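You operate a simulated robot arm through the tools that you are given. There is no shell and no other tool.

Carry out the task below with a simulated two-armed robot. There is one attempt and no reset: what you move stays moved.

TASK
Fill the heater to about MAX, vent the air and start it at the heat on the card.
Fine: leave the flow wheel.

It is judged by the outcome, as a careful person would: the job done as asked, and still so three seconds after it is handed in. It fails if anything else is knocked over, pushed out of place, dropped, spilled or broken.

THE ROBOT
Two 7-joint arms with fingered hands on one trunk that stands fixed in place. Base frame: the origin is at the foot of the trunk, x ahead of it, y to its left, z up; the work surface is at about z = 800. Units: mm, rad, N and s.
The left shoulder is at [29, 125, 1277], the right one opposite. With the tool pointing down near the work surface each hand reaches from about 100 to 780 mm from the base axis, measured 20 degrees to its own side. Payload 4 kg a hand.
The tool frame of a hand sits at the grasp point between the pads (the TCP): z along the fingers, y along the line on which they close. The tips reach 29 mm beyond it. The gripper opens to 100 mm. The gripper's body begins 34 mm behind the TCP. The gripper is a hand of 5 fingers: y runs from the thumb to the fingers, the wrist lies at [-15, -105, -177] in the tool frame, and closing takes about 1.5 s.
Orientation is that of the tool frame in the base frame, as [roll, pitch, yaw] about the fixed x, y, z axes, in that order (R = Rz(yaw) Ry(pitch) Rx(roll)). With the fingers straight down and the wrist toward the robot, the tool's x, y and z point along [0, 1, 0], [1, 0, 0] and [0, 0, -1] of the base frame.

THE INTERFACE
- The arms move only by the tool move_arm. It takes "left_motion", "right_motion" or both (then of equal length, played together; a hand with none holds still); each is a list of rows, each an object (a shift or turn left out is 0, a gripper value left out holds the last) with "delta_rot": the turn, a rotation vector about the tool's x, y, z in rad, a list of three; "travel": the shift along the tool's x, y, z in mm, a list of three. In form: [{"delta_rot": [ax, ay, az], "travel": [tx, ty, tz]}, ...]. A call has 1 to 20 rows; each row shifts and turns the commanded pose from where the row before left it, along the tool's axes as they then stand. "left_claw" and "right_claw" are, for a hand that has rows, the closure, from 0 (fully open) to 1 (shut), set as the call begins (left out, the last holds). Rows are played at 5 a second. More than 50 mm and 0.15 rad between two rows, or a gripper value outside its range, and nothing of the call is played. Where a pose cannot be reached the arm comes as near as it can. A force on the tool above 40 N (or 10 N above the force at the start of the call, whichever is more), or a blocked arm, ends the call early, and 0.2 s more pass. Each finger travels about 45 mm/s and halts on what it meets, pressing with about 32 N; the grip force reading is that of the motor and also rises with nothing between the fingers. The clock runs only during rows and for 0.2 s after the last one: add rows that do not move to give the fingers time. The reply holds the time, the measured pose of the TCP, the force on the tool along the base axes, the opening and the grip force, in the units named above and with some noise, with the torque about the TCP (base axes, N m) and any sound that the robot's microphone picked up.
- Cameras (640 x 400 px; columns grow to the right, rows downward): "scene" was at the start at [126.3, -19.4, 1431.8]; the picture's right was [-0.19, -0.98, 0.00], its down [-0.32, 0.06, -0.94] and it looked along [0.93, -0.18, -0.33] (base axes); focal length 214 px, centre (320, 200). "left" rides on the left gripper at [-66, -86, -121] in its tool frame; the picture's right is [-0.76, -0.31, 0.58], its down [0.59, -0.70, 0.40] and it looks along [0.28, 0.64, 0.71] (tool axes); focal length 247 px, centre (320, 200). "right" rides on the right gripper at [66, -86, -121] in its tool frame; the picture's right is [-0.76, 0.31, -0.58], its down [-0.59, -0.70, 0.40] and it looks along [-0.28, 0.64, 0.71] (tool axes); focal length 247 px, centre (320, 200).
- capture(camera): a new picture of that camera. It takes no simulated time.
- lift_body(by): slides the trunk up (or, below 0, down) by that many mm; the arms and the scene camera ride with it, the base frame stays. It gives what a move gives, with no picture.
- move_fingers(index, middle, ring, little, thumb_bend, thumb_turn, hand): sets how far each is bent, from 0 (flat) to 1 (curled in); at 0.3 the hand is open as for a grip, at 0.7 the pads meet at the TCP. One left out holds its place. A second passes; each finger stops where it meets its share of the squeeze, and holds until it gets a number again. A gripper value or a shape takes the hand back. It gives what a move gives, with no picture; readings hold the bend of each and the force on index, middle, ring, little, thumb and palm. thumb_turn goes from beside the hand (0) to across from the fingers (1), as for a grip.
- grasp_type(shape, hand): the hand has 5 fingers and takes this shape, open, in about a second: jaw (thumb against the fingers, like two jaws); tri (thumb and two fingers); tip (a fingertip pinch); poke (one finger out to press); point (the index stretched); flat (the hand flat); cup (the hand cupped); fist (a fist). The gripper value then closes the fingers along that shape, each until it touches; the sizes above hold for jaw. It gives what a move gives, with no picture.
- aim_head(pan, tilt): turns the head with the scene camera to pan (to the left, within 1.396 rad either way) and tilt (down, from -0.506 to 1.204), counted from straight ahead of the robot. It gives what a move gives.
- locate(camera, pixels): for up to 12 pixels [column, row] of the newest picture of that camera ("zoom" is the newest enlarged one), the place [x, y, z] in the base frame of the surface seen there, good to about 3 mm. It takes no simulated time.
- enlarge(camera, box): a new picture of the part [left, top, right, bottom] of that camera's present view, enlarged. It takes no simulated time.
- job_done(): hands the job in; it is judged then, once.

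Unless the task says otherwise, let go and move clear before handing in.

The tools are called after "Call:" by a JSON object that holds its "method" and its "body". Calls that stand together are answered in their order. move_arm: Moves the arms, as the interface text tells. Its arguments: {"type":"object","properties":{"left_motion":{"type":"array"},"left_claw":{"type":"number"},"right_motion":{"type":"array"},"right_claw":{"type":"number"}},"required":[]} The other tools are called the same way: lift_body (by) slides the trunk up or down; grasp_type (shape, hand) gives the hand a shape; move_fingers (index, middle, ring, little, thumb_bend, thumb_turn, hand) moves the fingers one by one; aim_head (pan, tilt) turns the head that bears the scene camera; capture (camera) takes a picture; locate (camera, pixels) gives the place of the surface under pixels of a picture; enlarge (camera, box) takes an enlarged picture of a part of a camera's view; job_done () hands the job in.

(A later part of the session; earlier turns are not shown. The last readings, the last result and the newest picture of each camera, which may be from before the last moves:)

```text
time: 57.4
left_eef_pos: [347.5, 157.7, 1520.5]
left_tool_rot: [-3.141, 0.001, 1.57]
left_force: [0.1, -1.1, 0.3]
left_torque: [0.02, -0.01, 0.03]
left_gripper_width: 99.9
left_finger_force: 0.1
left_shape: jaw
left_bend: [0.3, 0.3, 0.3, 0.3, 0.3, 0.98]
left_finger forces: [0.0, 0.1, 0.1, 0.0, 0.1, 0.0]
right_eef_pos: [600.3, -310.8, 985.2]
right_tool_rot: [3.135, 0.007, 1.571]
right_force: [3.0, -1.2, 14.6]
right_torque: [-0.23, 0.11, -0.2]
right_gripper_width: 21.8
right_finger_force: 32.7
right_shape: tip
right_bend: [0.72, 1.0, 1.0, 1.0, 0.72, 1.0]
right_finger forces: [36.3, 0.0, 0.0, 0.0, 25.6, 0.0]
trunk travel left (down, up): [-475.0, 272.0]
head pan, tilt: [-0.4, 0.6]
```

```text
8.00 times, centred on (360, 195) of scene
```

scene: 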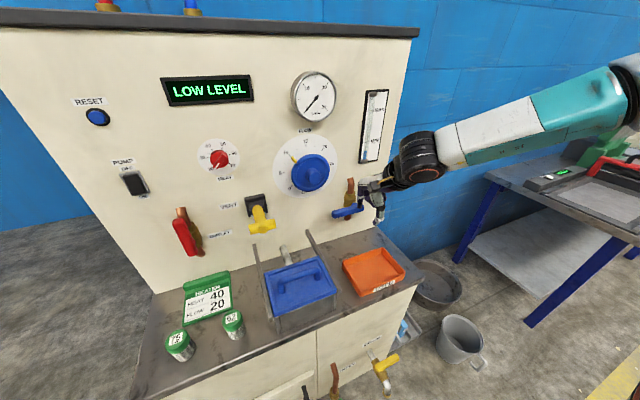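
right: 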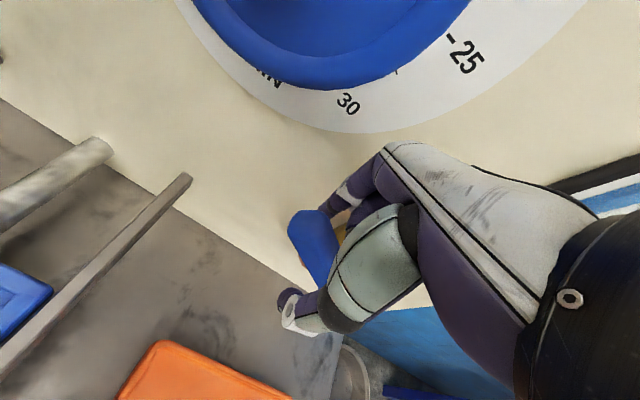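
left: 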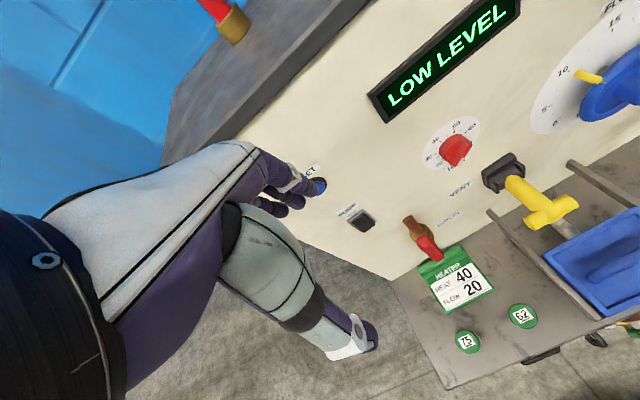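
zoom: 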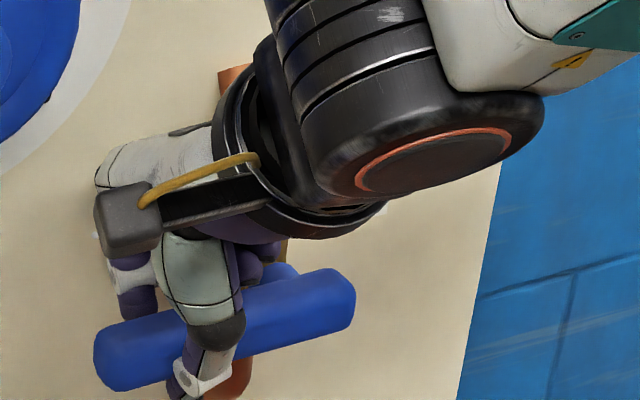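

Slope is back to ~-0.23 with a 15 N reaction (at its stop) and the level steady at MAX. I open the pinch and lift straight off, then retreat.

Call:
{"method": "move_arm", "body": {"right_motion": [{"travel": [0, 0, -5]}, {"travel": [0, 0, 0]}, {"travel": [0, 0, 0]}, {"travel": [0, 0, 0]}, {"travel": [0, 0, 0]}, {"travel": [0, 0, 0]}], "right_claw": 0.4}}

Call:
{"method": "capture", "body": {"camera": "right"}}

```text
time: 58.8
left_eef_pos: [347.7, 156.4, 1520.9]
left_tool_rot: [-3.141, 0.0, 1.572]
left_force: [-0.2, 1.1, 0.0]
left_torque: [-0.02, 0.02, -0.03]
left_gripper_width: 99.8
left_finger_force: 0.0
left_shape: jaw
left_bend: [0.3, 0.3, 0.3, 0.3, 0.3, 0.98]
left_finger forces: [0.0, 0.0, 0.0, 0.0, 0.1, 0.0]
right_eef_pos: [599.7, -311.9, 988.7]
right_tool_rot: [3.137, 0.007, 1.571]
right_force: [-0.9, -0.1, -0.4]
right_torque: [-0.03, 0.05, -0.01]
right_gripper_width: 60.0
right_finger_force: 0.1
right_shape: tip
right_bend: [0.45, 0.98, 0.99, 0.99, 0.31, 1.0]
right_finger forces: [0.0, 0.0, 0.0, 0.0, 0.0, 0.0]
trunk travel left (down, up): [-475.0, 272.0]
head pan, tilt: [-0.4, 0.6]
```

```text
taken
```

right: 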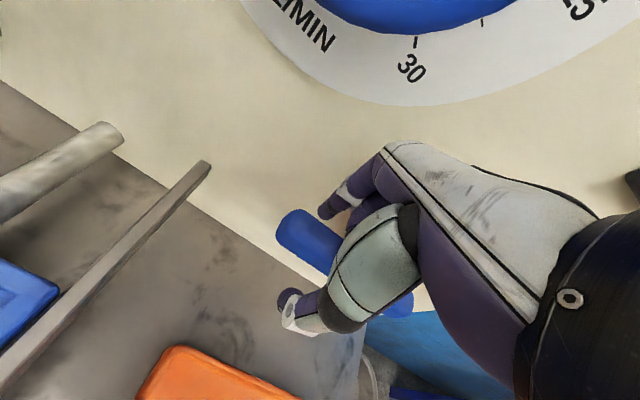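

Free of the bar (60 mm open, no forces). I lift straight up, then back away from the panel.

Call:
{"method": "move_arm", "body": {"right_motion": [{"travel": [0, 0, -18]}, {"travel": [0, 0, -18]}, {"travel": [0, 0, -18]}, {"travel": [0, 0, -18]}, {"travel": [0, 0, -16]}, {"travel": [-3, -30, 0]}, {"travel": [-3, -30, 0]}, {"travel": [-3, -30, 0]}, {"travel": [-3, -30, 0]}, {"travel": [0, 0, 0]}]}}

Call:
{"method": "capture", "body": {"camera": "scene"}}

Call:
{"method": "enlarge", "body": {"camera": "scene", "box": [300, 80, 428, 220]}}

```text
time: 61.0
left_eef_pos: [348.1, 157.4, 1519.2]
left_tool_rot: [-3.14, 0.002, 1.571]
left_force: [1.1, -0.9, 0.0]
left_torque: [0.03, -0.03, -0.01]
left_gripper_width: 99.8
left_finger_force: 0.0
left_shape: jaw
left_bend: [0.3, 0.3, 0.3, 0.3, 0.3, 0.98]
left_finger forces: [0.0, 0.0, 0.0, 0.0, 0.0, 0.0]
right_eef_pos: [481.8, -324.1, 1077.2]
right_tool_rot: [3.139, 0.007, 1.572]
right_force: [0.4, -0.5, 0.1]
right_torque: [-0.01, 0.02, 0.04]
right_gripper_width: 60.2
right_finger_force: 0.0
right_shape: tip
right_bend: [0.45, 0.98, 0.99, 0.99, 0.3, 1.0]
right_finger forces: [0.0, 0.0, 0.0, 0.0, 0.1, 0.0]
trunk travel left (down, up): [-475.0, 272.0]
head pan, tilt: [-0.4, 0.6]
```

```text
taken
```

scene: 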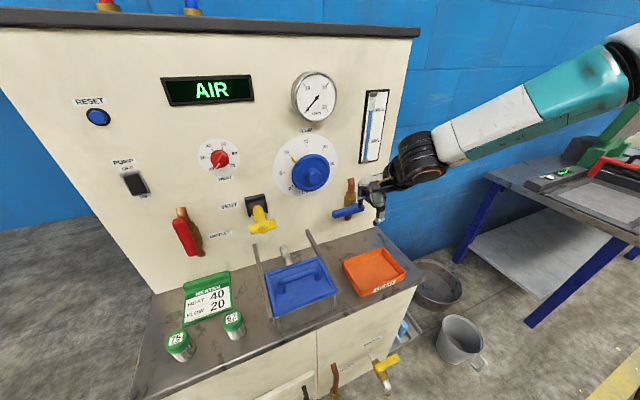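

```text
2.86 times, centred on (364, 150) of scene
```

zoom: 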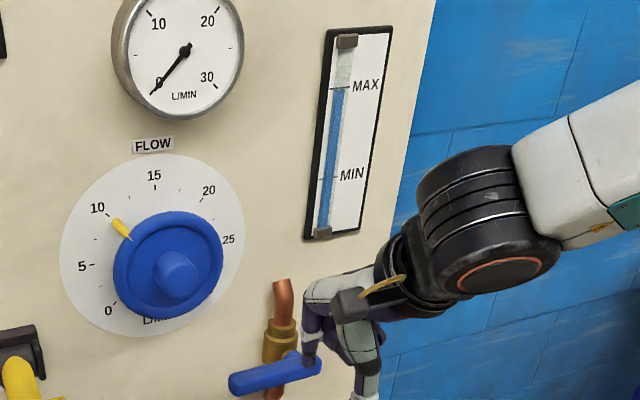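

The display now reads AIR and the level is at MAX with FILL closed. Next is the vent: I'll bring the right hand (closed jaw) above the T-handle, moving up and left well in front of the flow wheel.

Call:
{"method": "grasp_type", "body": {"hand": "right", "shape": "jaw"}}

Call:
{"method": "move_arm", "body": {"right_motion": [{"travel": [0, -10, -30]}, {"travel": [0, 0, -30]}, {"travel": [0, 0, -30]}, {"travel": [40, 0, 0]}, {"travel": [40, 0, 0]}, {"travel": [40, 0, 0]}, {"travel": [40, 0, 0]}, {"travel": [40, 0, 0]}, {"travel": [40, 0, 0]}, {"travel": [26, 0, 0]}, {"travel": [0, 0, 0]}], "right_claw": 1.0}}

Call:
{"method": "capture", "body": {"camera": "right"}}

Call:
{"method": "capture", "body": {"camera": "scene"}}

```text
time: 61.9
left_eef_pos: [349.0, 156.4, 1519.3]
left_tool_rot: [-3.141, -0.001, 1.57]
left_force: [0.2, -0.3, -0.3]
left_torque: [0.0, 0.01, -0.01]
left_gripper_width: 99.6
left_finger_force: 0.0
left_shape: jaw
left_bend: [0.3, 0.3, 0.3, 0.3, 0.3, 0.98]
left_finger forces: [0.0, 0.0, 0.1, 0.0, 0.0, 0.1]
right_eef_pos: [481.4, -323.0, 1077.4]
right_tool_rot: [3.139, 0.007, 1.572]
right_force: [1.3, 0.3, -0.2]
right_torque: [0.03, 0.0, -0.04]
right_gripper_width: 99.8
right_finger_force: 0.0
right_shape: jaw
right_bend: [0.3, 0.3, 0.3, 0.3, 0.3, 0.98]
right_finger forces: [0.1, 0.1, 0.0, 0.1, 0.0, 0.1]
trunk travel left (down, up): [-475.0, 272.0]
head pan, tilt: [-0.4, 0.6]
```

```text
time: 64.3
left_eef_pos: [347.7, 156.1, 1519.7]
left_tool_rot: [3.141, 0.001, 1.571]
left_force: [-1.1, -0.2, -0.7]
left_torque: [-0.03, 0.01, -0.01]
left_gripper_width: 99.7
left_finger_force: 0.0
left_shape: jaw
left_bend: [0.3, 0.3, 0.3, 0.3, 0.3, 0.98]
left_finger forces: [0.0, 0.1, 0.0, 0.0, 0.0, 0.1]
right_eef_pos: [469.0, -56.1, 1164.4]
right_tool_rot: [3.138, 0.008, 1.57]
right_force: [0.4, 0.6, 0.4]
right_torque: [0.03, 0.02, 0.04]
right_gripper_width: 0.2
right_finger_force: 31.7
right_shape: jaw
right_bend: [0.7, 0.7, 0.7, 0.7, 0.7, 1.0]
right_finger forces: [0.1, 0.0, 0.0, 0.1, 0.0, 0.0]
trunk travel left (down, up): [-475.0, 272.0]
head pan, tilt: [-0.4, 0.6]
```

```text
taken
```

right: 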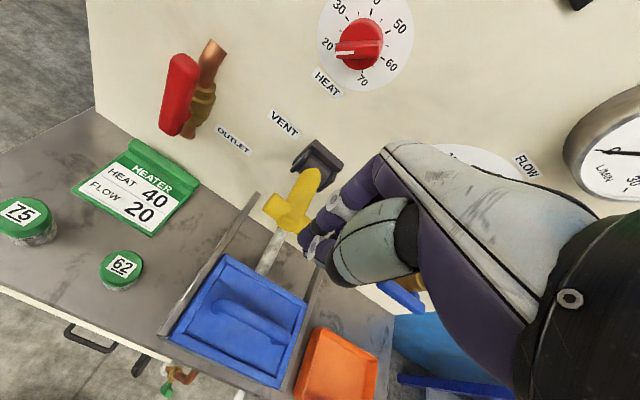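

```text
taken
```

scene: 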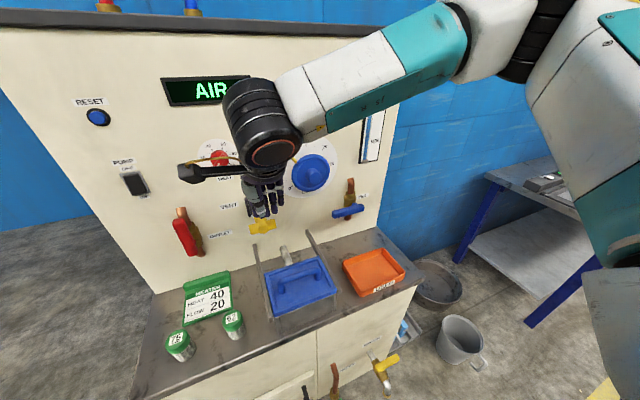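

The hand is in front-above the T-handle. I move forward 68 mm over it and then down to just above contact.

Call:
{"method": "move_arm", "body": {"right_motion": [{"travel": [-1, 23, 0]}, {"travel": [-1, 23, 0]}, {"travel": [0, 20, 0]}, {"travel": [0, 0, 14]}, {"travel": [0, 0, 14]}, {"travel": [0, 0, 14]}, {"travel": [0, 0, 8]}, {"travel": [0, 0, 0]}]}}

Call:
{"method": "capture", "body": {"camera": "right"}}

Call:
{"method": "enlarge", "body": {"camera": "scene", "box": [210, 150, 330, 250]}}

```text
time: 66.1
left_eef_pos: [347.4, 156.4, 1519.9]
left_tool_rot: [-3.14, 0.0, 1.57]
left_force: [-0.7, -0.3, -0.2]
left_torque: [-0.01, -0.02, 0.01]
left_gripper_width: 99.8
left_finger_force: 0.0
left_shape: jaw
left_bend: [0.3, 0.3, 0.3, 0.3, 0.3, 0.98]
left_finger forces: [0.1, 0.0, 0.0, 0.0, 0.1, 0.1]
right_eef_pos: [535.0, -63.3, 1115.6]
right_tool_rot: [3.137, 0.005, 1.573]
right_force: [0.9, 0.4, 0.0]
right_torque: [0.05, 0.01, 0.01]
right_gripper_width: 0.0
right_finger_force: 31.7
right_shape: jaw
right_bend: [0.7, 0.7, 0.7, 0.7, 0.7, 1.0]
right_finger forces: [0.0, 0.0, 0.1, 0.0, 0.0, 0.0]
right hand out of reach, approached as far as the arm can: row 7
trunk travel left (down, up): [-475.0, 272.0]
head pan, tilt: [-0.4, 0.6]
```

```text
taken
```

right: 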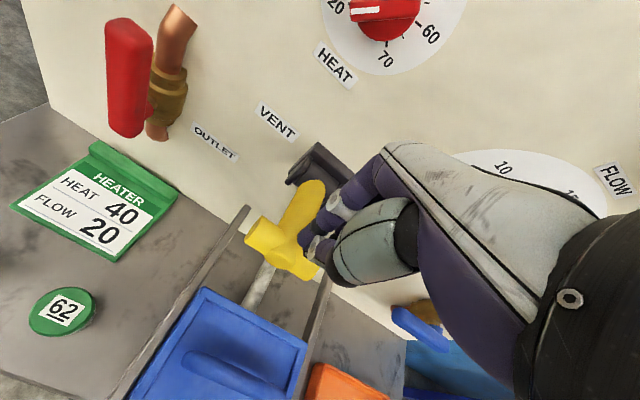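

```text
4.00 times, centred on (270, 200) of scene
```

zoom: 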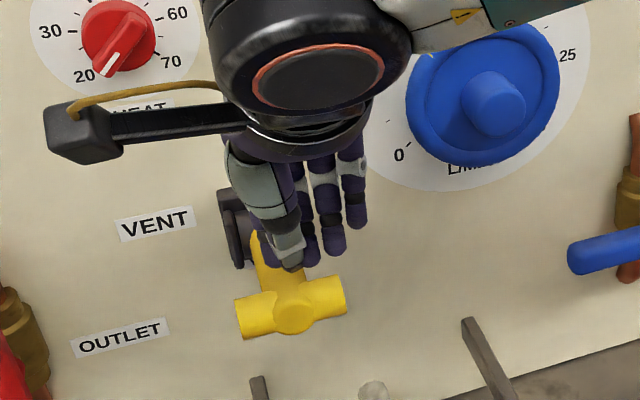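

Reach ends at z≈1116 with this shoulder height. I'll raise the hand 150 mm and then lower the trunk 150 mm, which gives the same height with a better arm posture.

Call:
{"method": "move_arm", "body": {"right_motion": [{"travel": [0, 0, -38]}, {"travel": [0, 0, -38]}, {"travel": [0, 0, -38]}, {"travel": [0, 0, -38]}, {"travel": [0, 0, 0]}]}}

Call:
{"method": "lift_body", "body": {"by": -150}}

```text
time: 67.3
left_eef_pos: [347.3, 156.5, 1519.8]
left_tool_rot: [-3.138, 0.002, 1.57]
left_force: [-0.1, 0.6, -0.7]
left_torque: [0.0, -0.02, 0.01]
left_gripper_width: 99.7
left_finger_force: 0.0
left_shape: jaw
left_bend: [0.3, 0.3, 0.3, 0.3, 0.3, 0.98]
left_finger forces: [0.0, 0.1, 0.0, 0.0, 0.1, 0.0]
right_eef_pos: [532.4, -61.2, 1268.6]
right_tool_rot: [3.139, 0.007, 1.57]
right_force: [0.0, -0.7, 0.1]
right_torque: [-0.03, 0.01, -0.01]
right_gripper_width: 0.0
right_finger_force: 31.7
right_shape: jaw
right_bend: [0.7, 0.7, 0.7, 0.7, 0.7, 1.0]
right_finger forces: [0.0, 0.0, 0.0, 0.0, 0.1, 0.0]
trunk travel left (down, up): [-475.0, 272.0]
head pan, tilt: [-0.4, 0.6]
```

```text
time: 69.1
left_eef_pos: [347.4, 157.0, 1369.1]
left_tool_rot: [3.141, 0.001, 1.572]
left_force: [0.4, 0.2, -0.2]
left_torque: [-0.01, 0.0, 0.0]
left_gripper_width: 99.9
left_finger_force: 0.1
left_shape: jaw
left_bend: [0.3, 0.3, 0.3, 0.3, 0.3, 0.98]
left_finger forces: [0.1, 0.0, 0.0, 0.0, 0.0, 0.1]
right_eef_pos: [533.0, -62.1, 1120.1]
right_tool_rot: [3.138, 0.007, 1.571]
right_force: [-0.5, -0.6, 0.7]
right_torque: [0.01, -0.01, -0.01]
right_gripper_width: 0.1
right_finger_force: 31.9
right_shape: jaw
right_bend: [0.7, 0.7, 0.7, 0.7, 0.7, 1.0]
right_finger forces: [0.0, 0.1, 0.0, 0.0, 0.0, 0.0]
trunk travel left (down, up): [-325.0, 422.0]
head pan, tilt: [-0.4, 0.6]
```

Now at z=1120 with better posture. I move forward 12 mm and press down in small rows, watching force and the display.

Call:
{"method": "aim_head", "body": {"pan": -0.2, "tilt": 0.35}}

Call:
{"method": "move_arm", "body": {"right_motion": [{"travel": [3, 13, 0]}, {"travel": [0, 0, 8]}, {"travel": [0, 0, 8]}, {"travel": [0, 0, 8]}, {"travel": [0, 0, 8]}, {"travel": [0, 1, 8]}, {"travel": [0, 0, 0]}]}}

Call:
{"method": "capture", "body": {"camera": "scene"}}

Call:
{"method": "capture", "body": {"camera": "right"}}

```text
time: 69.8
left_eef_pos: [347.0, 156.0, 1369.2]
left_tool_rot: [-3.142, -0.001, 1.571]
left_force: [0.1, -0.4, 0.5]
left_torque: [-0.04, -0.01, -0.02]
left_gripper_width: 99.7
left_finger_force: 0.0
left_shape: jaw
left_bend: [0.3, 0.3, 0.3, 0.3, 0.3, 0.98]
left_finger forces: [0.0, 0.1, 0.0, 0.0, 0.0, 0.1]
right_eef_pos: [534.7, -63.3, 1118.0]
right_tool_rot: [3.139, 0.007, 1.57]
right_force: [1.0, 0.0, -0.9]
right_torque: [-0.02, -0.01, 0.01]
right_gripper_width: 0.1
right_finger_force: 31.8
right_shape: jaw
right_bend: [0.7, 0.7, 0.7, 0.7, 0.7, 1.0]
right_finger forces: [0.1, 0.0, 0.1, 0.0, 0.1, 0.0]
trunk travel left (down, up): [-325.0, 422.0]
head pan, tilt: [-0.201, 0.351]
```

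```text
time: 71.4
left_eef_pos: [347.3, 156.7, 1369.9]
left_tool_rot: [-3.141, -0.003, 1.571]
left_force: [0.3, 1.3, -0.5]
left_torque: [-0.02, 0.04, -0.01]
left_gripper_width: 99.7
left_finger_force: 0.0
left_shape: jaw
left_bend: [0.3, 0.3, 0.3, 0.3, 0.3, 0.98]
left_finger forces: [0.1, 0.0, 0.0, 0.0, 0.1, 0.1]
right_eef_pos: [547.5, -58.7, 1077.8]
right_tool_rot: [3.139, 0.007, 1.571]
right_force: [-0.8, 0.7, 1.4]
right_torque: [0.02, 0.03, -0.04]
right_gripper_width: 0.2
right_finger_force: 32.6
right_shape: jaw
right_bend: [0.7, 0.7, 0.7, 0.7, 0.7, 1.0]
right_finger forces: [0.1, 0.0, 0.0, 0.1, 0.0, 0.0]
trunk travel left (down, up): [-325.0, 422.0]
head pan, tilt: [-0.201, 0.351]
```

```text
taken
```

scene: 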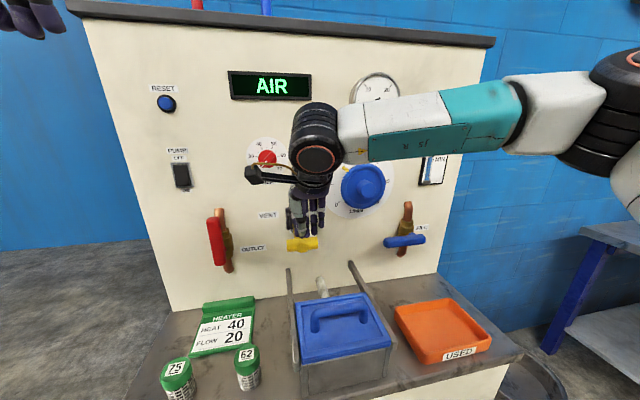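

```text
taken
```

right: 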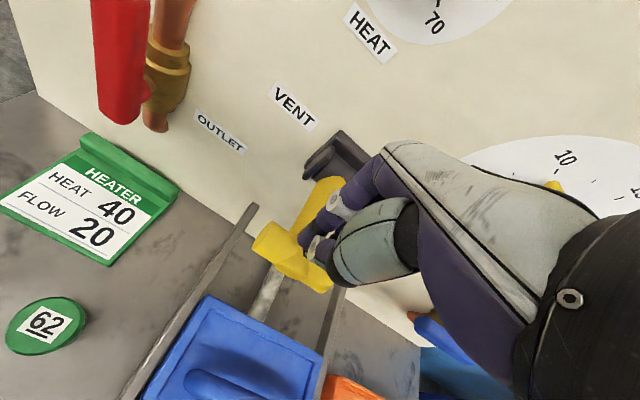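

Force is only ~1 N; the T seems slightly lower than before (row 243 vs 236). I enlarge to check, then continue pressing.

Call:
{"method": "enlarge", "body": {"camera": "scene", "box": [260, 190, 340, 260]}}

Call:
{"method": "locate", "body": {"camera": "right", "pixels": [[270, 240], [300, 270], [320, 280], [330, 190], [318, 245], [308, 235]]}}

```text
5.71 times, centred on (300, 225) of scene
```

zoom: 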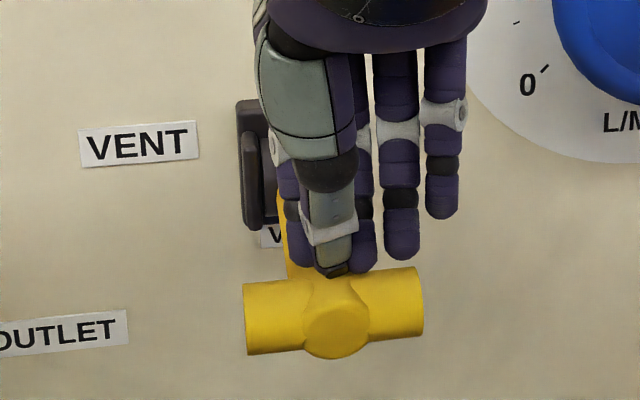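

```text
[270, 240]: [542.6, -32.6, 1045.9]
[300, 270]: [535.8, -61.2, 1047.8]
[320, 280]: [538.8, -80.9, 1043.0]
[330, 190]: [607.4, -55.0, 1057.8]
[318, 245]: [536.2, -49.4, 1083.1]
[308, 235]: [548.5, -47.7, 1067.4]
```

The T's surface points read ~1046 now (were ~1059), so the lever is moving with light force. I press on, another ~32 mm with a little forward drift.

Call:
{"method": "move_arm", "body": {"right_motion": [{"travel": [0, 1, 8]}, {"travel": [0, 1, 8]}, {"travel": [0, 2, 8]}, {"travel": [0, 2, 8]}, {"travel": [0, 0, 0]}]}}

Call:
{"method": "capture", "body": {"camera": "scene"}}

Call:
{"method": "capture", "body": {"camera": "right"}}

```text
time: 72.6
left_eef_pos: [346.1, 156.2, 1369.8]
left_tool_rot: [3.141, 0.0, 1.571]
left_force: [-0.2, 0.7, -0.3]
left_torque: [0.05, -0.01, 0.03]
left_gripper_width: 99.9
left_finger_force: 0.0
left_shape: jaw
left_bend: [0.3, 0.3, 0.3, 0.3, 0.3, 0.98]
left_finger forces: [0.0, 0.0, 0.0, 0.0, 0.0, 0.1]
right_eef_pos: [552.4, -58.8, 1050.1]
right_tool_rot: [3.131, 0.006, 1.572]
right_force: [-1.8, -1.1, 22.3]
right_torque: [-0.1, 0.0, -0.03]
right_gripper_width: 0.1
right_finger_force: 31.8
right_shape: jaw
right_bend: [0.7, 0.7, 0.7, 0.7, 0.7, 1.0]
right_finger forces: [0.1, 0.0, 0.1, 0.0, 0.1, 0.0]
trunk travel left (down, up): [-325.0, 422.0]
head pan, tilt: [-0.201, 0.351]
```

```text
taken
```

scene: 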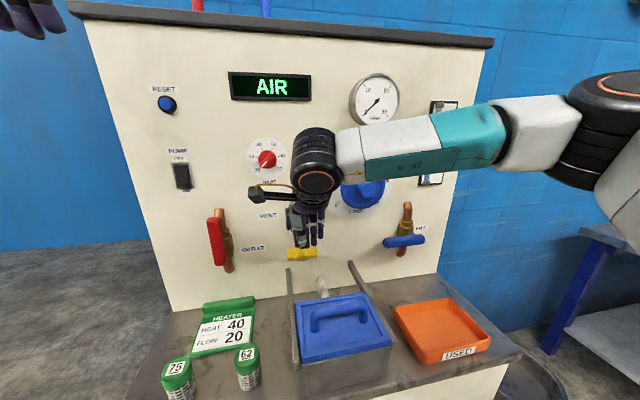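

```text
taken
```

right: 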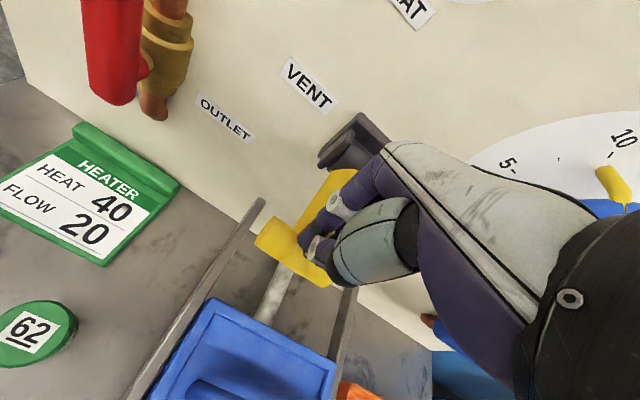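

Now 22 N of reaction with the lever clearly lower. I press a few mm further and hold, listening for sound.

Call:
{"method": "move_arm", "body": {"right_motion": [{"travel": [0, 1, 4]}, {"travel": [0, 1, 4]}, {"travel": [0, 0, 0]}, {"travel": [0, 0, 0]}, {"travel": [0, 0, 0]}]}}

Call:
{"method": "enlarge", "body": {"camera": "scene", "box": [230, 60, 350, 270]}}

```text
time: 73.1
left_eef_pos: [344.3, 155.9, 1369.5]
left_tool_rot: [3.139, 0.001, 1.573]
left_force: [0.1, 0.1, 0.0]
left_torque: [0.01, 0.05, 0.0]
left_gripper_width: 99.8
left_finger_force: 0.1
left_shape: jaw
left_bend: [0.3, 0.3, 0.3, 0.3, 0.3, 0.98]
left_finger forces: [0.0, 0.1, 0.0, 0.0, 0.0, 0.0]
right_eef_pos: [554.7, -59.2, 1048.6]
right_tool_rot: [3.124, 0.0, 1.573]
right_force: [-14.3, -3.7, 19.1]
right_torque: [-0.15, 0.45, -0.02]
right_gripper_width: 0.0
right_finger_force: 31.8
right_shape: jaw
right_bend: [0.7, 0.7, 0.7, 0.7, 0.7, 1.0]
right_finger forces: [0.0, 0.0, 0.1, 0.1, 52.3, 0.1]
trunk travel left (down, up): [-325.0, 422.0]
head pan, tilt: [-0.201, 0.351]
stopped in row 2 (right hand): the force on the tool passed its limit at 43 N (the readings are from after the stop); the commanded pose is now the measured one
```

```text
1.90 times, centred on (290, 165) of scene
```

zoom: 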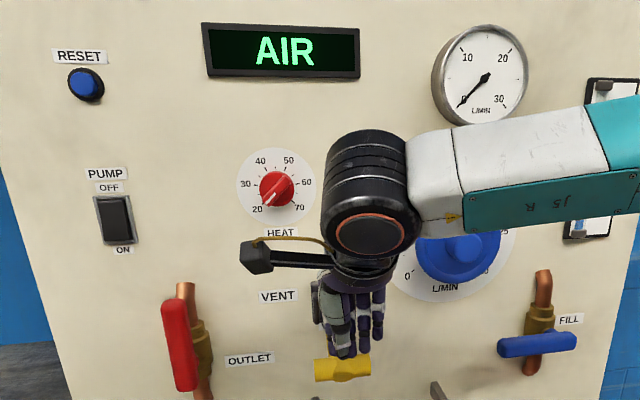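

The call stopped at 43 N: possibly the lever's stop. I check where the T-handle and lever now are.

Call:
{"method": "capture", "body": {"camera": "right"}}

Call:
{"method": "locate", "body": {"camera": "right", "pixels": [[275, 240], [295, 255], [320, 275], [320, 200], [335, 185], [318, 245], [305, 225], [350, 145]]}}

Call:
{"method": "enlarge", "body": {"camera": "scene", "box": [270, 200, 340, 270]}}

```text
taken
```

right: 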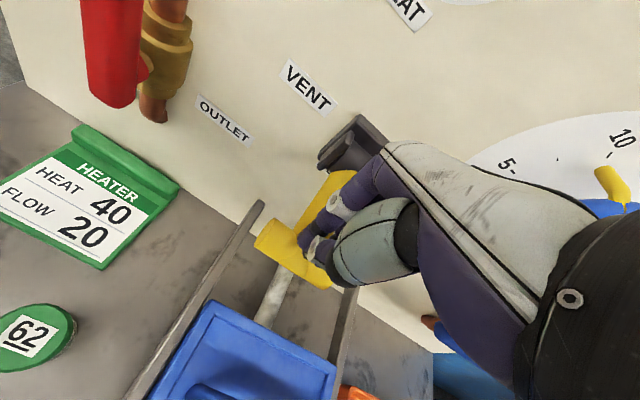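

```text
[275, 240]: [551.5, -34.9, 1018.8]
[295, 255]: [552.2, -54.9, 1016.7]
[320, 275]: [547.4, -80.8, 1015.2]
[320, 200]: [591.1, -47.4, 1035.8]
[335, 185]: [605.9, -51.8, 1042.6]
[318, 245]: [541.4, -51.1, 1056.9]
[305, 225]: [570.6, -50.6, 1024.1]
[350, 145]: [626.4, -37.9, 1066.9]
```

```text
5.71 times, centred on (305, 235) of scene
```

zoom: 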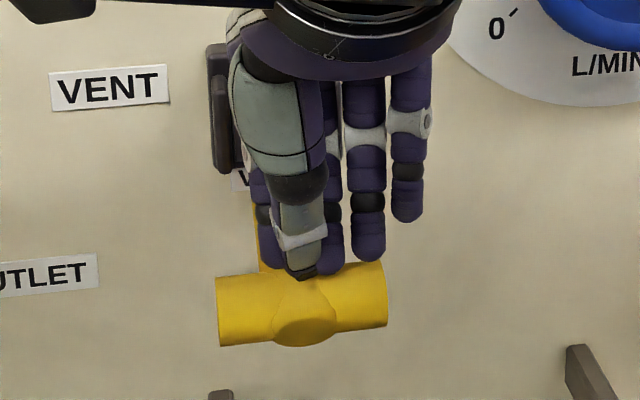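

The lever has rotated ~30° down (T now at z≈1015, x≈550). I hold here 2 s and see whether the display changes.

Call:
{"method": "move_arm", "body": {"right_motion": [{"travel": [0, 0, 1]}, {"travel": [0, 0, 0]}, {"travel": [0, 0, 0]}, {"travel": [0, 0, 0]}, {"travel": [0, 0, 0]}, {"travel": [0, 0, 0]}, {"travel": [0, 0, 0]}, {"travel": [0, 0, 0]}, {"travel": [0, 0, 0]}, {"travel": [0, 0, 0]}]}}

Call:
{"method": "capture", "body": {"camera": "scene"}}

```text
time: 75.3
left_eef_pos: [342.6, 154.4, 1371.6]
left_tool_rot: [3.138, 0.0, 1.571]
left_force: [0.5, 0.7, 0.3]
left_torque: [0.01, 0.03, 0.0]
left_gripper_width: 100.2
left_finger_force: 0.1
left_shape: jaw
left_bend: [0.3, 0.3, 0.3, 0.3, 0.3, 0.98]
left_finger forces: [0.1, 0.0, 0.1, 0.0, 0.0, 0.0]
right_eef_pos: [552.6, -58.9, 1048.9]
right_tool_rot: [3.122, -0.002, 1.571]
right_force: [-8.8, -6.4, 34.7]
right_torque: [-0.25, 0.25, -0.03]
right_gripper_width: 0.3
right_finger_force: 31.7
right_shape: jaw
right_bend: [0.7, 0.7, 0.7, 0.7, 0.7, 1.0]
right_finger forces: [0.1, 0.1, 0.1, 0.0, 61.6, 0.0]
trunk travel left (down, up): [-325.0, 422.0]
head pan, tilt: [-0.201, 0.351]
```

```text
taken
```

scene: 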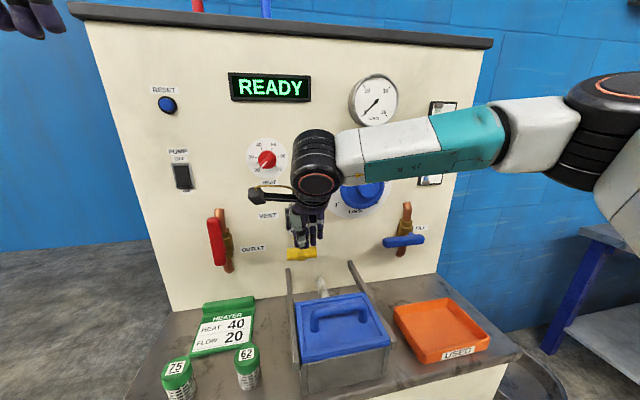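

Display reads READY — the air is vented. I raise the hand to release the vent lever and check whether it returns and where the level stands.

Call:
{"method": "move_arm", "body": {"right_motion": [{"travel": [0, -3, -10]}, {"travel": [0, -3, -10]}, {"travel": [0, -3, -15]}, {"travel": [0, -3, -20]}, {"travel": [0, -3, -25]}, {"travel": [0, -5, -30]}, {"travel": [0, -20, -20]}, {"travel": [0, -30, 0]}, {"travel": [0, -30, 0]}, {"travel": [0, 0, 0]}]}}

Call:
{"method": "capture", "body": {"camera": "scene"}}

```text
time: 77.5
left_eef_pos: [348.4, 156.2, 1369.1]
left_tool_rot: [-3.14, 0.001, 1.572]
left_force: [0.2, 0.9, 0.5]
left_torque: [0.0, 0.02, 0.01]
left_gripper_width: 99.8
left_finger_force: 0.0
left_shape: jaw
left_bend: [0.3, 0.3, 0.3, 0.3, 0.3, 0.98]
left_finger forces: [0.0, 0.0, 0.0, 0.0, 0.0, 0.0]
right_eef_pos: [452.8, -57.4, 1173.8]
right_tool_rot: [3.127, 0.003, 1.571]
right_force: [-0.6, 0.0, -0.1]
right_torque: [0.0, 0.02, -0.01]
right_gripper_width: 0.2
right_finger_force: 31.7
right_shape: jaw
right_bend: [0.7, 0.7, 0.7, 0.7, 0.7, 1.0]
right_finger forces: [0.0, 0.0, 0.1, 0.0, 0.0, 0.0]
trunk travel left (down, up): [-325.0, 422.0]
head pan, tilt: [-0.201, 0.351]
```

```text
taken
```

scene: 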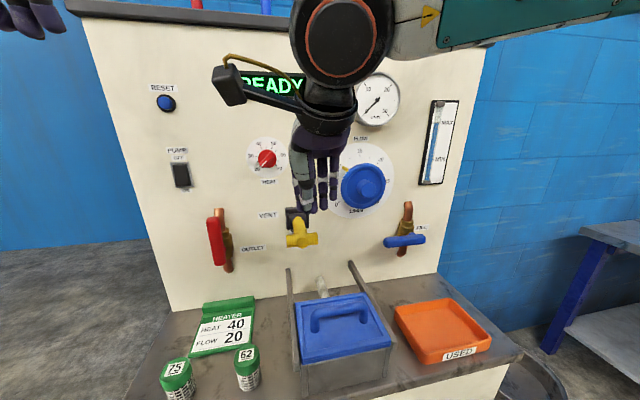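

The vent lever sprang back and display is READY. I park the right hand off to the right and check the gauge.

Call:
{"method": "move_arm", "body": {"right_motion": [{"travel": [-40, -5, -10]}, {"travel": [-40, -5, -10]}, {"travel": [-40, 0, -10]}, {"travel": [-40, 0, -10]}, {"travel": [-40, 0, -10]}, {"travel": [-40, 0, -10]}, {"travel": [-40, 0, -10]}, {"travel": [-40, 0, -10]}, {"travel": [0, 0, 0]}]}}

Call:
{"method": "capture", "body": {"camera": "scene"}}

Call:
{"method": "enlarge", "body": {"camera": "scene", "box": [400, 90, 480, 190]}}

Call:
{"method": "enlarge", "body": {"camera": "scene", "box": [225, 120, 321, 260]}}

```text
time: 79.5
left_eef_pos: [346.5, 157.6, 1370.0]
left_tool_rot: [3.141, 0.0, 1.571]
left_force: [-0.2, -0.1, 0.6]
left_torque: [-0.01, -0.01, 0.01]
left_gripper_width: 99.8
left_finger_force: 0.1
left_shape: jaw
left_bend: [0.3, 0.3, 0.3, 0.3, 0.3, 0.98]
left_finger forces: [0.1, 0.0, 0.0, 0.0, 0.0, 0.1]
right_eef_pos: [445.9, -378.4, 1255.3]
right_tool_rot: [3.129, 0.003, 1.57]
right_force: [-0.2, -0.1, -0.4]
right_torque: [0.02, 0.01, 0.04]
right_gripper_width: 0.0
right_finger_force: 31.9
right_shape: jaw
right_bend: [0.7, 0.7, 0.7, 0.7, 0.7, 1.0]
right_finger forces: [0.0, 0.1, 0.1, 0.0, 0.0, 0.1]
trunk travel left (down, up): [-325.0, 422.0]
head pan, tilt: [-0.201, 0.351]
```

```text
taken
```

scene: 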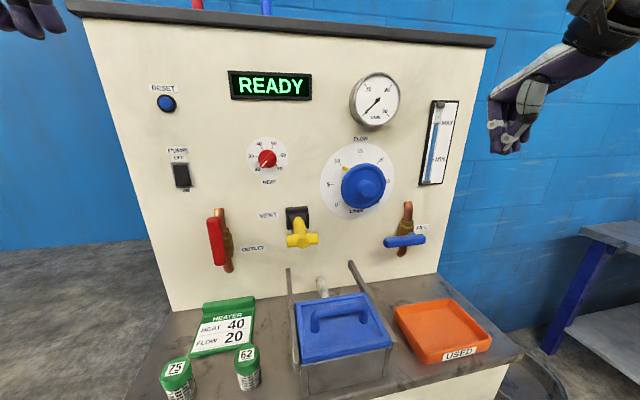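

```text
4.00 times, centred on (440, 140) of scene
```

zoom: 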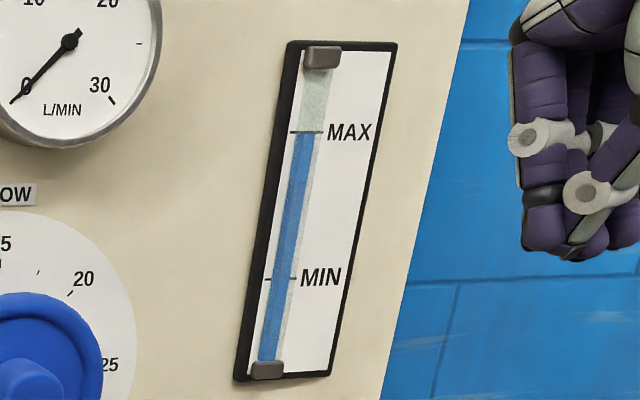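

```text
2.86 times, centred on (273, 190) of scene
```

zoom: 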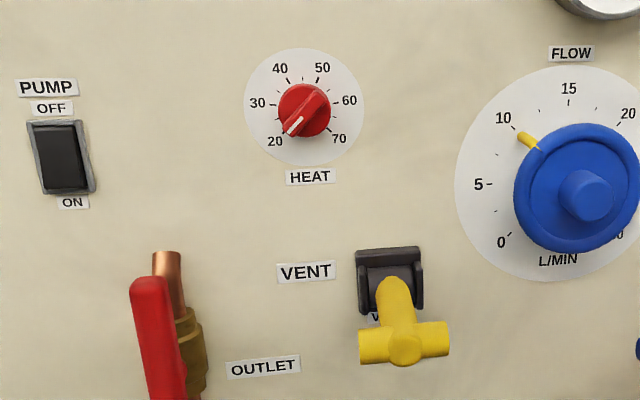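

Level sits at MAX, vent back, wheel unchanged. Next the heat knob: I get its exact geometry.

Call:
{"method": "enlarge", "body": {"camera": "scene", "box": [246, 135, 294, 185]}}

Call:
{"method": "locate", "body": {"camera": "zoom", "pixels": [[285, 185], [240, 230], [265, 200], [310, 160], [340, 130], [250, 150], [330, 220], [160, 200], [320, 60], [440, 200], [225, 235], [350, 125]]}}

Call:
{"method": "locate", "body": {"camera": "scene", "pixels": [[182, 165], [182, 175], [182, 185], [182, 160], [190, 178], [176, 178]]}}

```text
8.00 times, centred on (270, 160) of scene
```

zoom: 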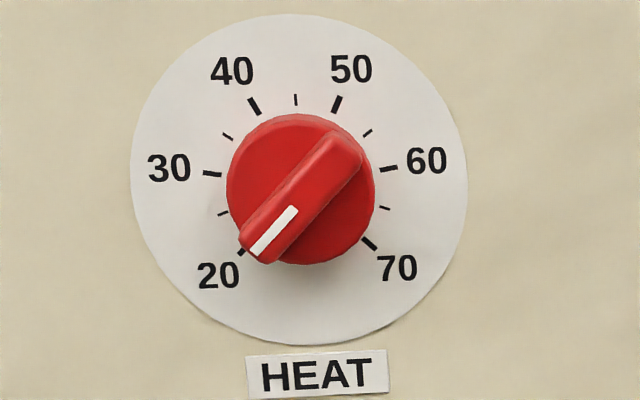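

```text
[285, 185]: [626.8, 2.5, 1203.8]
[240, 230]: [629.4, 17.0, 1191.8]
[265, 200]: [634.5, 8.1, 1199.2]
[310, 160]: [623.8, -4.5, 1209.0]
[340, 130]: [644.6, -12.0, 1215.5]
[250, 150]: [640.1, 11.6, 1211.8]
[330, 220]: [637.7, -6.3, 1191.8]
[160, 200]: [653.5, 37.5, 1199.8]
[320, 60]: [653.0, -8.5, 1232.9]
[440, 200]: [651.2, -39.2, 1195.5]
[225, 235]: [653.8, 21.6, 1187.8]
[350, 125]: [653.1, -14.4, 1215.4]
```

```text
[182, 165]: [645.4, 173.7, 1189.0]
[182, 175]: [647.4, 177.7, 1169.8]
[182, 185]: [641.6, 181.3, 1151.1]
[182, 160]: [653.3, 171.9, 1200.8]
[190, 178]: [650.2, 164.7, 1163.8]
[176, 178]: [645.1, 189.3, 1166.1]
```

Knob centre is at about y≈-1, z≈1203, ridge front at x≈625, disc front ≈639. I'll bring the left hand forward and up in front of it (still fingers down) and then try to rotate it to point forward.

Call:
{"method": "move_arm", "body": {"left_motion": [{"travel": [0, 30, 0]}, {"travel": [0, 30, 0]}, {"travel": [0, 30, 0]}, {"travel": [0, 30, 10]}, {"travel": [0, 10, 10]}, {"travel": [0, 0, 0]}]}}

Call:
{"method": "move_arm", "body": {"left_motion": [{"delta_rot": [-0.14, 0, 0]}, {"delta_rot": [-0.14, 0, 0]}, {"delta_rot": [-0.14, 0, 0]}, {"delta_rot": [-0.14, 0, 0]}, {"travel": [0, 0, 0]}]}}

Call:
{"method": "capture", "body": {"camera": "scene"}}

```text
time: 80.9
left_eef_pos: [477.5, 157.5, 1350.0]
left_tool_rot: [3.141, 0.0, 1.572]
left_force: [0.2, 0.3, 0.0]
left_torque: [0.0, 0.02, 0.01]
left_gripper_width: 99.7
left_finger_force: 0.0
left_shape: jaw
left_bend: [0.3, 0.3, 0.3, 0.3, 0.3, 0.98]
left_finger forces: [0.1, 0.0, 0.0, 0.0, 0.0, 0.1]
right_eef_pos: [444.9, -378.6, 1254.4]
right_tool_rot: [3.126, 0.001, 1.569]
right_force: [-0.1, -0.1, -0.2]
right_torque: [0.03, 0.0, -0.03]
right_gripper_width: 0.0
right_finger_force: 31.6
right_shape: jaw
right_bend: [0.7, 0.7, 0.7, 0.7, 0.7, 1.0]
right_finger forces: [0.1, 0.1, 0.1, 0.0, 0.0, 0.1]
trunk travel left (down, up): [-325.0, 422.0]
head pan, tilt: [-0.201, 0.351]
```

```text
time: 82.1
left_eef_pos: [476.4, 155.3, 1349.6]
left_tool_rot: [2.582, 0.002, 1.569]
left_force: [0.5, 0.3, 0.1]
left_torque: [0.02, 0.0, 0.0]
left_gripper_width: 99.8
left_finger_force: 0.1
left_shape: jaw
left_bend: [0.3, 0.3, 0.3, 0.3, 0.3, 0.98]
left_finger forces: [0.0, 0.0, 0.0, 0.0, 0.0, 0.1]
right_eef_pos: [445.4, -380.2, 1255.3]
right_tool_rot: [3.127, 0.002, 1.572]
right_force: [-1.0, 0.5, -0.7]
right_torque: [-0.02, 0.0, 0.03]
right_gripper_width: 0.0
right_finger_force: 31.9
right_shape: jaw
right_bend: [0.7, 0.7, 0.7, 0.7, 0.7, 1.0]
right_finger forces: [0.0, 0.0, 0.0, 0.0, 0.0, 0.0]
trunk travel left (down, up): [-325.0, 422.0]
head pan, tilt: [-0.201, 0.351]
```

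```text
taken
```

scene: 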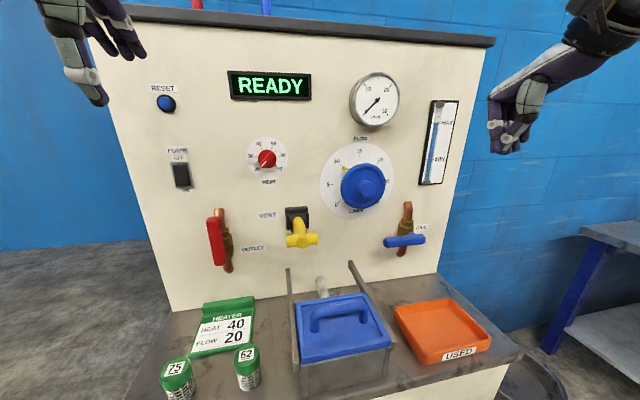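

Rotating 0.56 rad worked without drift. I continue the rotation to fully forward at this height.

Call:
{"method": "move_arm", "body": {"left_motion": [{"delta_rot": [-0.14, 0, 0]}, {"delta_rot": [-0.14, 0, 0]}, {"delta_rot": [-0.14, 0, 0]}, {"delta_rot": [-0.14, 0, 0]}, {"delta_rot": [-0.14, 0, 0]}, {"delta_rot": [-0.14, 0, 0]}, {"delta_rot": [-0.14, 0, 0]}, {"delta_rot": [-0.03, 0, 0]}, {"travel": [0, 0, 0]}]}}

Call:
{"method": "capture", "body": {"camera": "scene"}}

```text
time: 84.1
left_eef_pos: [468.7, 131.3, 1352.1]
left_tool_rot: [1.838, -0.043, 1.524]
left_force: [0.6, -0.9, 0.3]
left_torque: [-0.01, 0.0, 0.03]
left_gripper_width: 99.6
left_finger_force: 0.1
left_shape: jaw
left_bend: [0.3, 0.3, 0.3, 0.3, 0.3, 0.98]
left_finger forces: [0.1, 0.0, 0.1, 0.0, 0.0, 0.1]
left hand out of reach, approached as far as the arm can: row 6, 7, 8
right_eef_pos: [445.5, -378.5, 1255.0]
right_tool_rot: [3.13, 0.003, 1.569]
right_force: [-0.3, -0.2, 0.4]
right_torque: [-0.04, -0.01, 0.01]
right_gripper_width: 0.1
right_finger_force: 31.4
right_shape: jaw
right_bend: [0.7, 0.7, 0.7, 0.7, 0.7, 1.0]
right_finger forces: [0.1, 0.1, 0.1, 0.0, 0.0, 0.0]
trunk travel left (down, up): [-325.0, 422.0]
head pan, tilt: [-0.201, 0.351]
```

```text
taken
```

scene: 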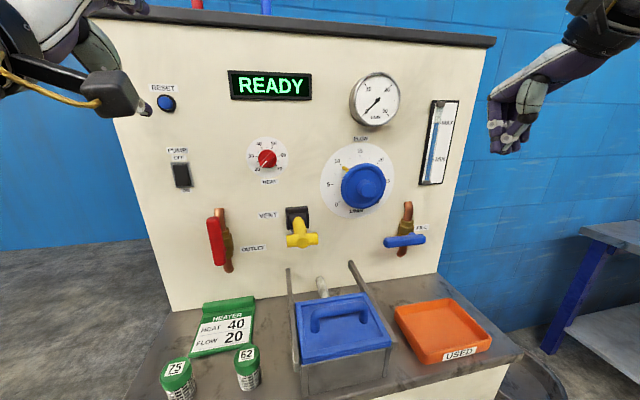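

The left hand reached 15° short of straight forward at [469,131,1352] (225 above the shoulder). I'll test moving right and forward in this orientation.

Call:
{"method": "move_arm", "body": {"left_motion": [{"travel": [-30, 0, 0]}, {"travel": [-30, 0, 0]}, {"travel": [-30, 0, 0]}, {"travel": [-30, 0, 0]}, {"travel": [0, 8, 30]}, {"travel": [0, 8, 30]}, {"travel": [0, 0, 0]}]}}

Call:
{"method": "capture", "body": {"camera": "scene"}}

```text
time: 85.7
left_eef_pos: [531.7, 29.5, 1349.8]
left_tool_rot: [1.816, -0.028, 1.561]
left_force: [0.3, -0.7, -0.4]
left_torque: [0.0, 0.04, -0.03]
left_gripper_width: 99.7
left_finger_force: 0.0
left_shape: jaw
left_bend: [0.3, 0.3, 0.3, 0.3, 0.3, 0.98]
left_finger forces: [0.0, 0.0, 0.0, 0.0, 0.0, 0.0]
right_eef_pos: [444.8, -378.9, 1255.8]
right_tool_rot: [3.128, 0.005, 1.572]
right_force: [-0.5, 0.0, -0.4]
right_torque: [0.04, 0.0, -0.02]
right_gripper_width: 0.0
right_finger_force: 32.4
right_shape: jaw
right_bend: [0.7, 0.7, 0.7, 0.7, 0.7, 1.0]
right_finger forces: [0.0, 0.0, 0.1, 0.0, 0.1, 0.0]
trunk travel left (down, up): [-325.0, 422.0]
head pan, tilt: [-0.201, 0.351]
```

```text
taken
```

scene: 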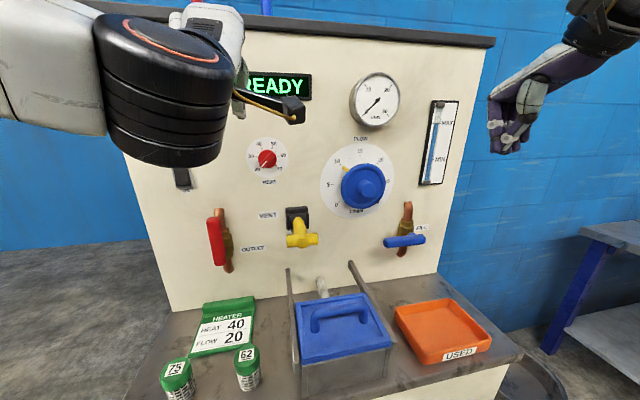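

Moving right and forward in this orientation works. I complete the pitch to level and test rolling to the knob's start angle (-45°).

Call:
{"method": "move_arm", "body": {"left_motion": [{"delta_rot": [-0.12, 0, 0]}, {"delta_rot": [-0.12, 0, 0]}, {"delta_rot": [0, 0, -0.14]}, {"delta_rot": [0, 0, -0.14]}, {"delta_rot": [0, 0, -0.14]}, {"delta_rot": [0, 0, -0.14]}, {"delta_rot": [0, 0, -0.14]}, {"travel": [0, 0, 0]}]}}

```text
time: 87.5
left_eef_pos: [532.6, 18.4, 1348.1]
left_tool_rot: [1.58, 0.674, 1.568]
left_force: [-0.2, -0.5, 0.4]
left_torque: [-0.02, 0.02, 0.01]
left_gripper_width: 99.8
left_finger_force: 0.0
left_shape: jaw
left_bend: [0.3, 0.3, 0.3, 0.3, 0.3, 0.98]
left_finger forces: [0.0, 0.0, 0.0, 0.0, 0.0, 0.0]
left hand out of reach, approached as far as the arm can: row 2
right_eef_pos: [443.8, -378.9, 1255.4]
right_tool_rot: [3.127, 0.0, 1.57]
right_force: [0.7, 0.2, -0.7]
right_torque: [0.0, 0.01, -0.04]
right_gripper_width: 0.1
right_finger_force: 31.7
right_shape: jaw
right_bend: [0.7, 0.7, 0.7, 0.7, 0.7, 1.0]
right_finger forces: [0.0, 0.1, 0.0, 0.0, 0.0, 0.1]
trunk travel left (down, up): [-325.0, 422.0]
head pan, tilt: [-0.201, 0.351]
```

The start orientation is reachable. I now test the full clockwise sweep (+108°) in free air here.

Call:
{"method": "move_arm", "body": {"left_motion": [{"delta_rot": [0, 0, 0.14]}, {"delta_rot": [0, 0, 0.14]}, {"delta_rot": [0, 0, 0.14]}, {"delta_rot": [0, 0, 0.14]}, {"delta_rot": [0, 0, 0.14]}, {"delta_rot": [0, 0, 0.14]}, {"delta_rot": [0, 0, 0.14]}, {"delta_rot": [0, 0, 0.14]}, {"delta_rot": [0, 0, 0.14]}, {"delta_rot": [0, 0, 0.14]}, {"delta_rot": [0, 0, 0.14]}, {"delta_rot": [0, 0, 0.14]}, {"delta_rot": [0, 0, 0.14]}, {"delta_rot": [0, 0, 0.065]}, {"travel": [0, 0, 0]}]}}

```text
time: 89.6
left_eef_pos: [557.3, -53.8, 1331.2]
left_tool_rot: [1.597, -0.399, 1.625]
left_force: [0.3, 0.6, 0.1]
left_torque: [-0.01, 0.03, 0.0]
left_gripper_width: 99.7
left_finger_force: 0.1
left_shape: jaw
left_bend: [0.3, 0.3, 0.3, 0.3, 0.3, 0.98]
left_finger forces: [0.1, 0.0, 0.0, 0.1, 0.0, 0.0]
left hand out of reach, approached as far as the arm can: row 6, 7, 8, 9, 10
right_eef_pos: [446.9, -379.3, 1256.1]
right_tool_rot: [3.13, 0.001, 1.573]
right_force: [0.0, 0.3, 0.2]
right_torque: [-0.01, -0.01, 0.02]
right_gripper_width: 0.0
right_finger_force: 31.4
right_shape: jaw
right_bend: [0.7, 0.7, 0.7, 0.7, 0.7, 1.0]
right_finger forces: [0.0, 0.0, 0.0, 0.0, 0.0, 0.1]
trunk travel left (down, up): [-325.0, 422.0]
head pan, tilt: [-0.201, 0.351]
stopped in row 10 (left hand): the arm was blocked; the commanded pose is now the measured one
```

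The sweep reaches its limit at about roll 0 (position drifted, arm blocked), so the left arm favours negative roll. I roll back the other way and see how far it goes.

Call:
{"method": "move_arm", "body": {"left_motion": [{"delta_rot": [0, 0, -0.14], "travel": [0, 0, -10]}, {"delta_rot": [0, 0, -0.14], "travel": [0, 0, -15]}, {"delta_rot": [0, 0, -0.14]}, {"delta_rot": [0, 0, -0.14]}, {"delta_rot": [0, 0, -0.14]}, {"delta_rot": [0, 0, -0.14]}, {"delta_rot": [0, 0, -0.14]}, {"delta_rot": [0, 0, -0.14]}, {"travel": [0, 0, 0]}]}}

```text
time: 91.6
left_eef_pos: [531.5, -57.0, 1331.6]
left_tool_rot: [1.603, 0.719, 1.656]
left_force: [0.3, -0.5, -1.2]
left_torque: [0.0, 0.02, 0.02]
left_gripper_width: 99.6
left_finger_force: 0.0
left_shape: jaw
left_bend: [0.3, 0.3, 0.3, 0.3, 0.3, 0.98]
left_finger forces: [0.0, 0.0, 0.1, 0.0, 0.0, 0.0]
right_eef_pos: [446.1, -379.0, 1255.1]
right_tool_rot: [3.127, 0.001, 1.572]
right_force: [0.7, -0.5, 0.8]
right_torque: [-0.03, -0.01, -0.02]
right_gripper_width: 0.0
right_finger_force: 31.9
right_shape: jaw
right_bend: [0.7, 0.7, 0.7, 0.7, 0.7, 1.0]
right_finger forces: [0.0, 0.0, 0.0, 0.1, 0.0, 0.0]
trunk travel left (down, up): [-325.0, 422.0]
head pan, tilt: [-0.201, 0.351]
```

I recentre to y≈0 and continue rolling negative to see the range.

Call:
{"method": "move_arm", "body": {"left_motion": [{"travel": [16, 25, 0]}, {"travel": [16, 25, 0]}, {"delta_rot": [0, 0, -0.14]}, {"delta_rot": [0, 0, -0.14]}, {"delta_rot": [0, 0, -0.14]}, {"delta_rot": [0, 0, -0.14]}, {"delta_rot": [0, 0, -0.14]}, {"delta_rot": [0, 0, -0.14]}, {"travel": [0, 0, 0]}]}}

Call:
{"method": "move_arm", "body": {"left_motion": [{"delta_rot": [0, 0, -0.14]}, {"delta_rot": [0, 0, -0.14]}, {"delta_rot": [0, 0, -0.14]}, {"delta_rot": [0, 0, -0.14]}, {"delta_rot": [0, 0, -0.14]}, {"delta_rot": [0, 0, -0.14]}, {"travel": [0, 0, 0]}]}}

Call:
{"method": "capture", "body": {"camera": "scene"}}

```text
time: 93.6
left_eef_pos: [525.7, 1.0, 1348.2]
left_tool_rot: [2.714, 1.546, 2.776]
left_force: [-0.1, 0.1, 1.2]
left_torque: [0.0, 0.01, -0.03]
left_gripper_width: 99.7
left_finger_force: 0.2
left_shape: jaw
left_bend: [0.3, 0.3, 0.3, 0.3, 0.3, 0.98]
left_finger forces: [0.0, 0.0, 0.0, 0.0, 0.1, 0.0]
right_eef_pos: [445.7, -378.7, 1254.7]
right_tool_rot: [3.129, 0.002, 1.569]
right_force: [0.2, -0.1, -0.1]
right_torque: [0.0, -0.02, -0.02]
right_gripper_width: 0.0
right_finger_force: 31.6
right_shape: jaw
right_bend: [0.7, 0.7, 0.7, 0.7, 0.7, 1.0]
right_finger forces: [0.0, 0.0, 0.1, 0.0, 0.1, 0.0]
trunk travel left (down, up): [-325.0, 422.0]
head pan, tilt: [-0.201, 0.351]
```

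```text
time: 95.2
left_eef_pos: [526.4, -0.0, 1348.0]
left_tool_rot: [-1.603, 0.744, -1.53]
left_force: [0.0, 0.0, -0.8]
left_torque: [-0.02, 0.03, -0.03]
left_gripper_width: 99.9
left_finger_force: 0.0
left_shape: jaw
left_bend: [0.3, 0.3, 0.3, 0.3, 0.3, 0.98]
left_finger forces: [0.1, 0.1, 0.0, 0.0, 0.0, 0.0]
right_eef_pos: [445.2, -379.4, 1255.8]
right_tool_rot: [3.128, 0.002, 1.571]
right_force: [-0.3, -1.0, 0.5]
right_torque: [0.05, 0.01, 0.0]
right_gripper_width: 0.0
right_finger_force: 31.8
right_shape: jaw
right_bend: [0.7, 0.7, 0.7, 0.7, 0.7, 1.0]
right_finger forces: [0.1, 0.1, 0.0, 0.0, 0.1, 0.0]
trunk travel left (down, up): [-325.0, 422.0]
head pan, tilt: [-0.201, 0.351]
```

```text
taken
```

scene: 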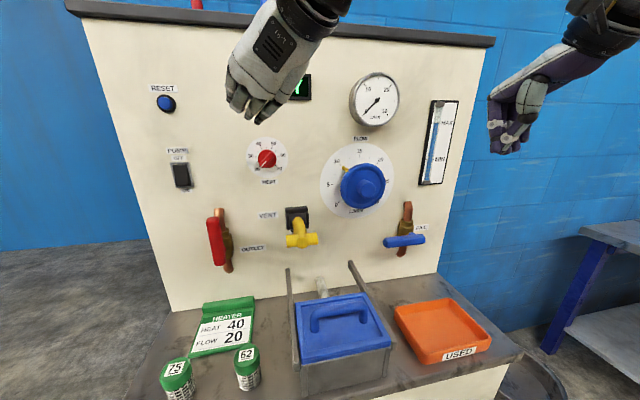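

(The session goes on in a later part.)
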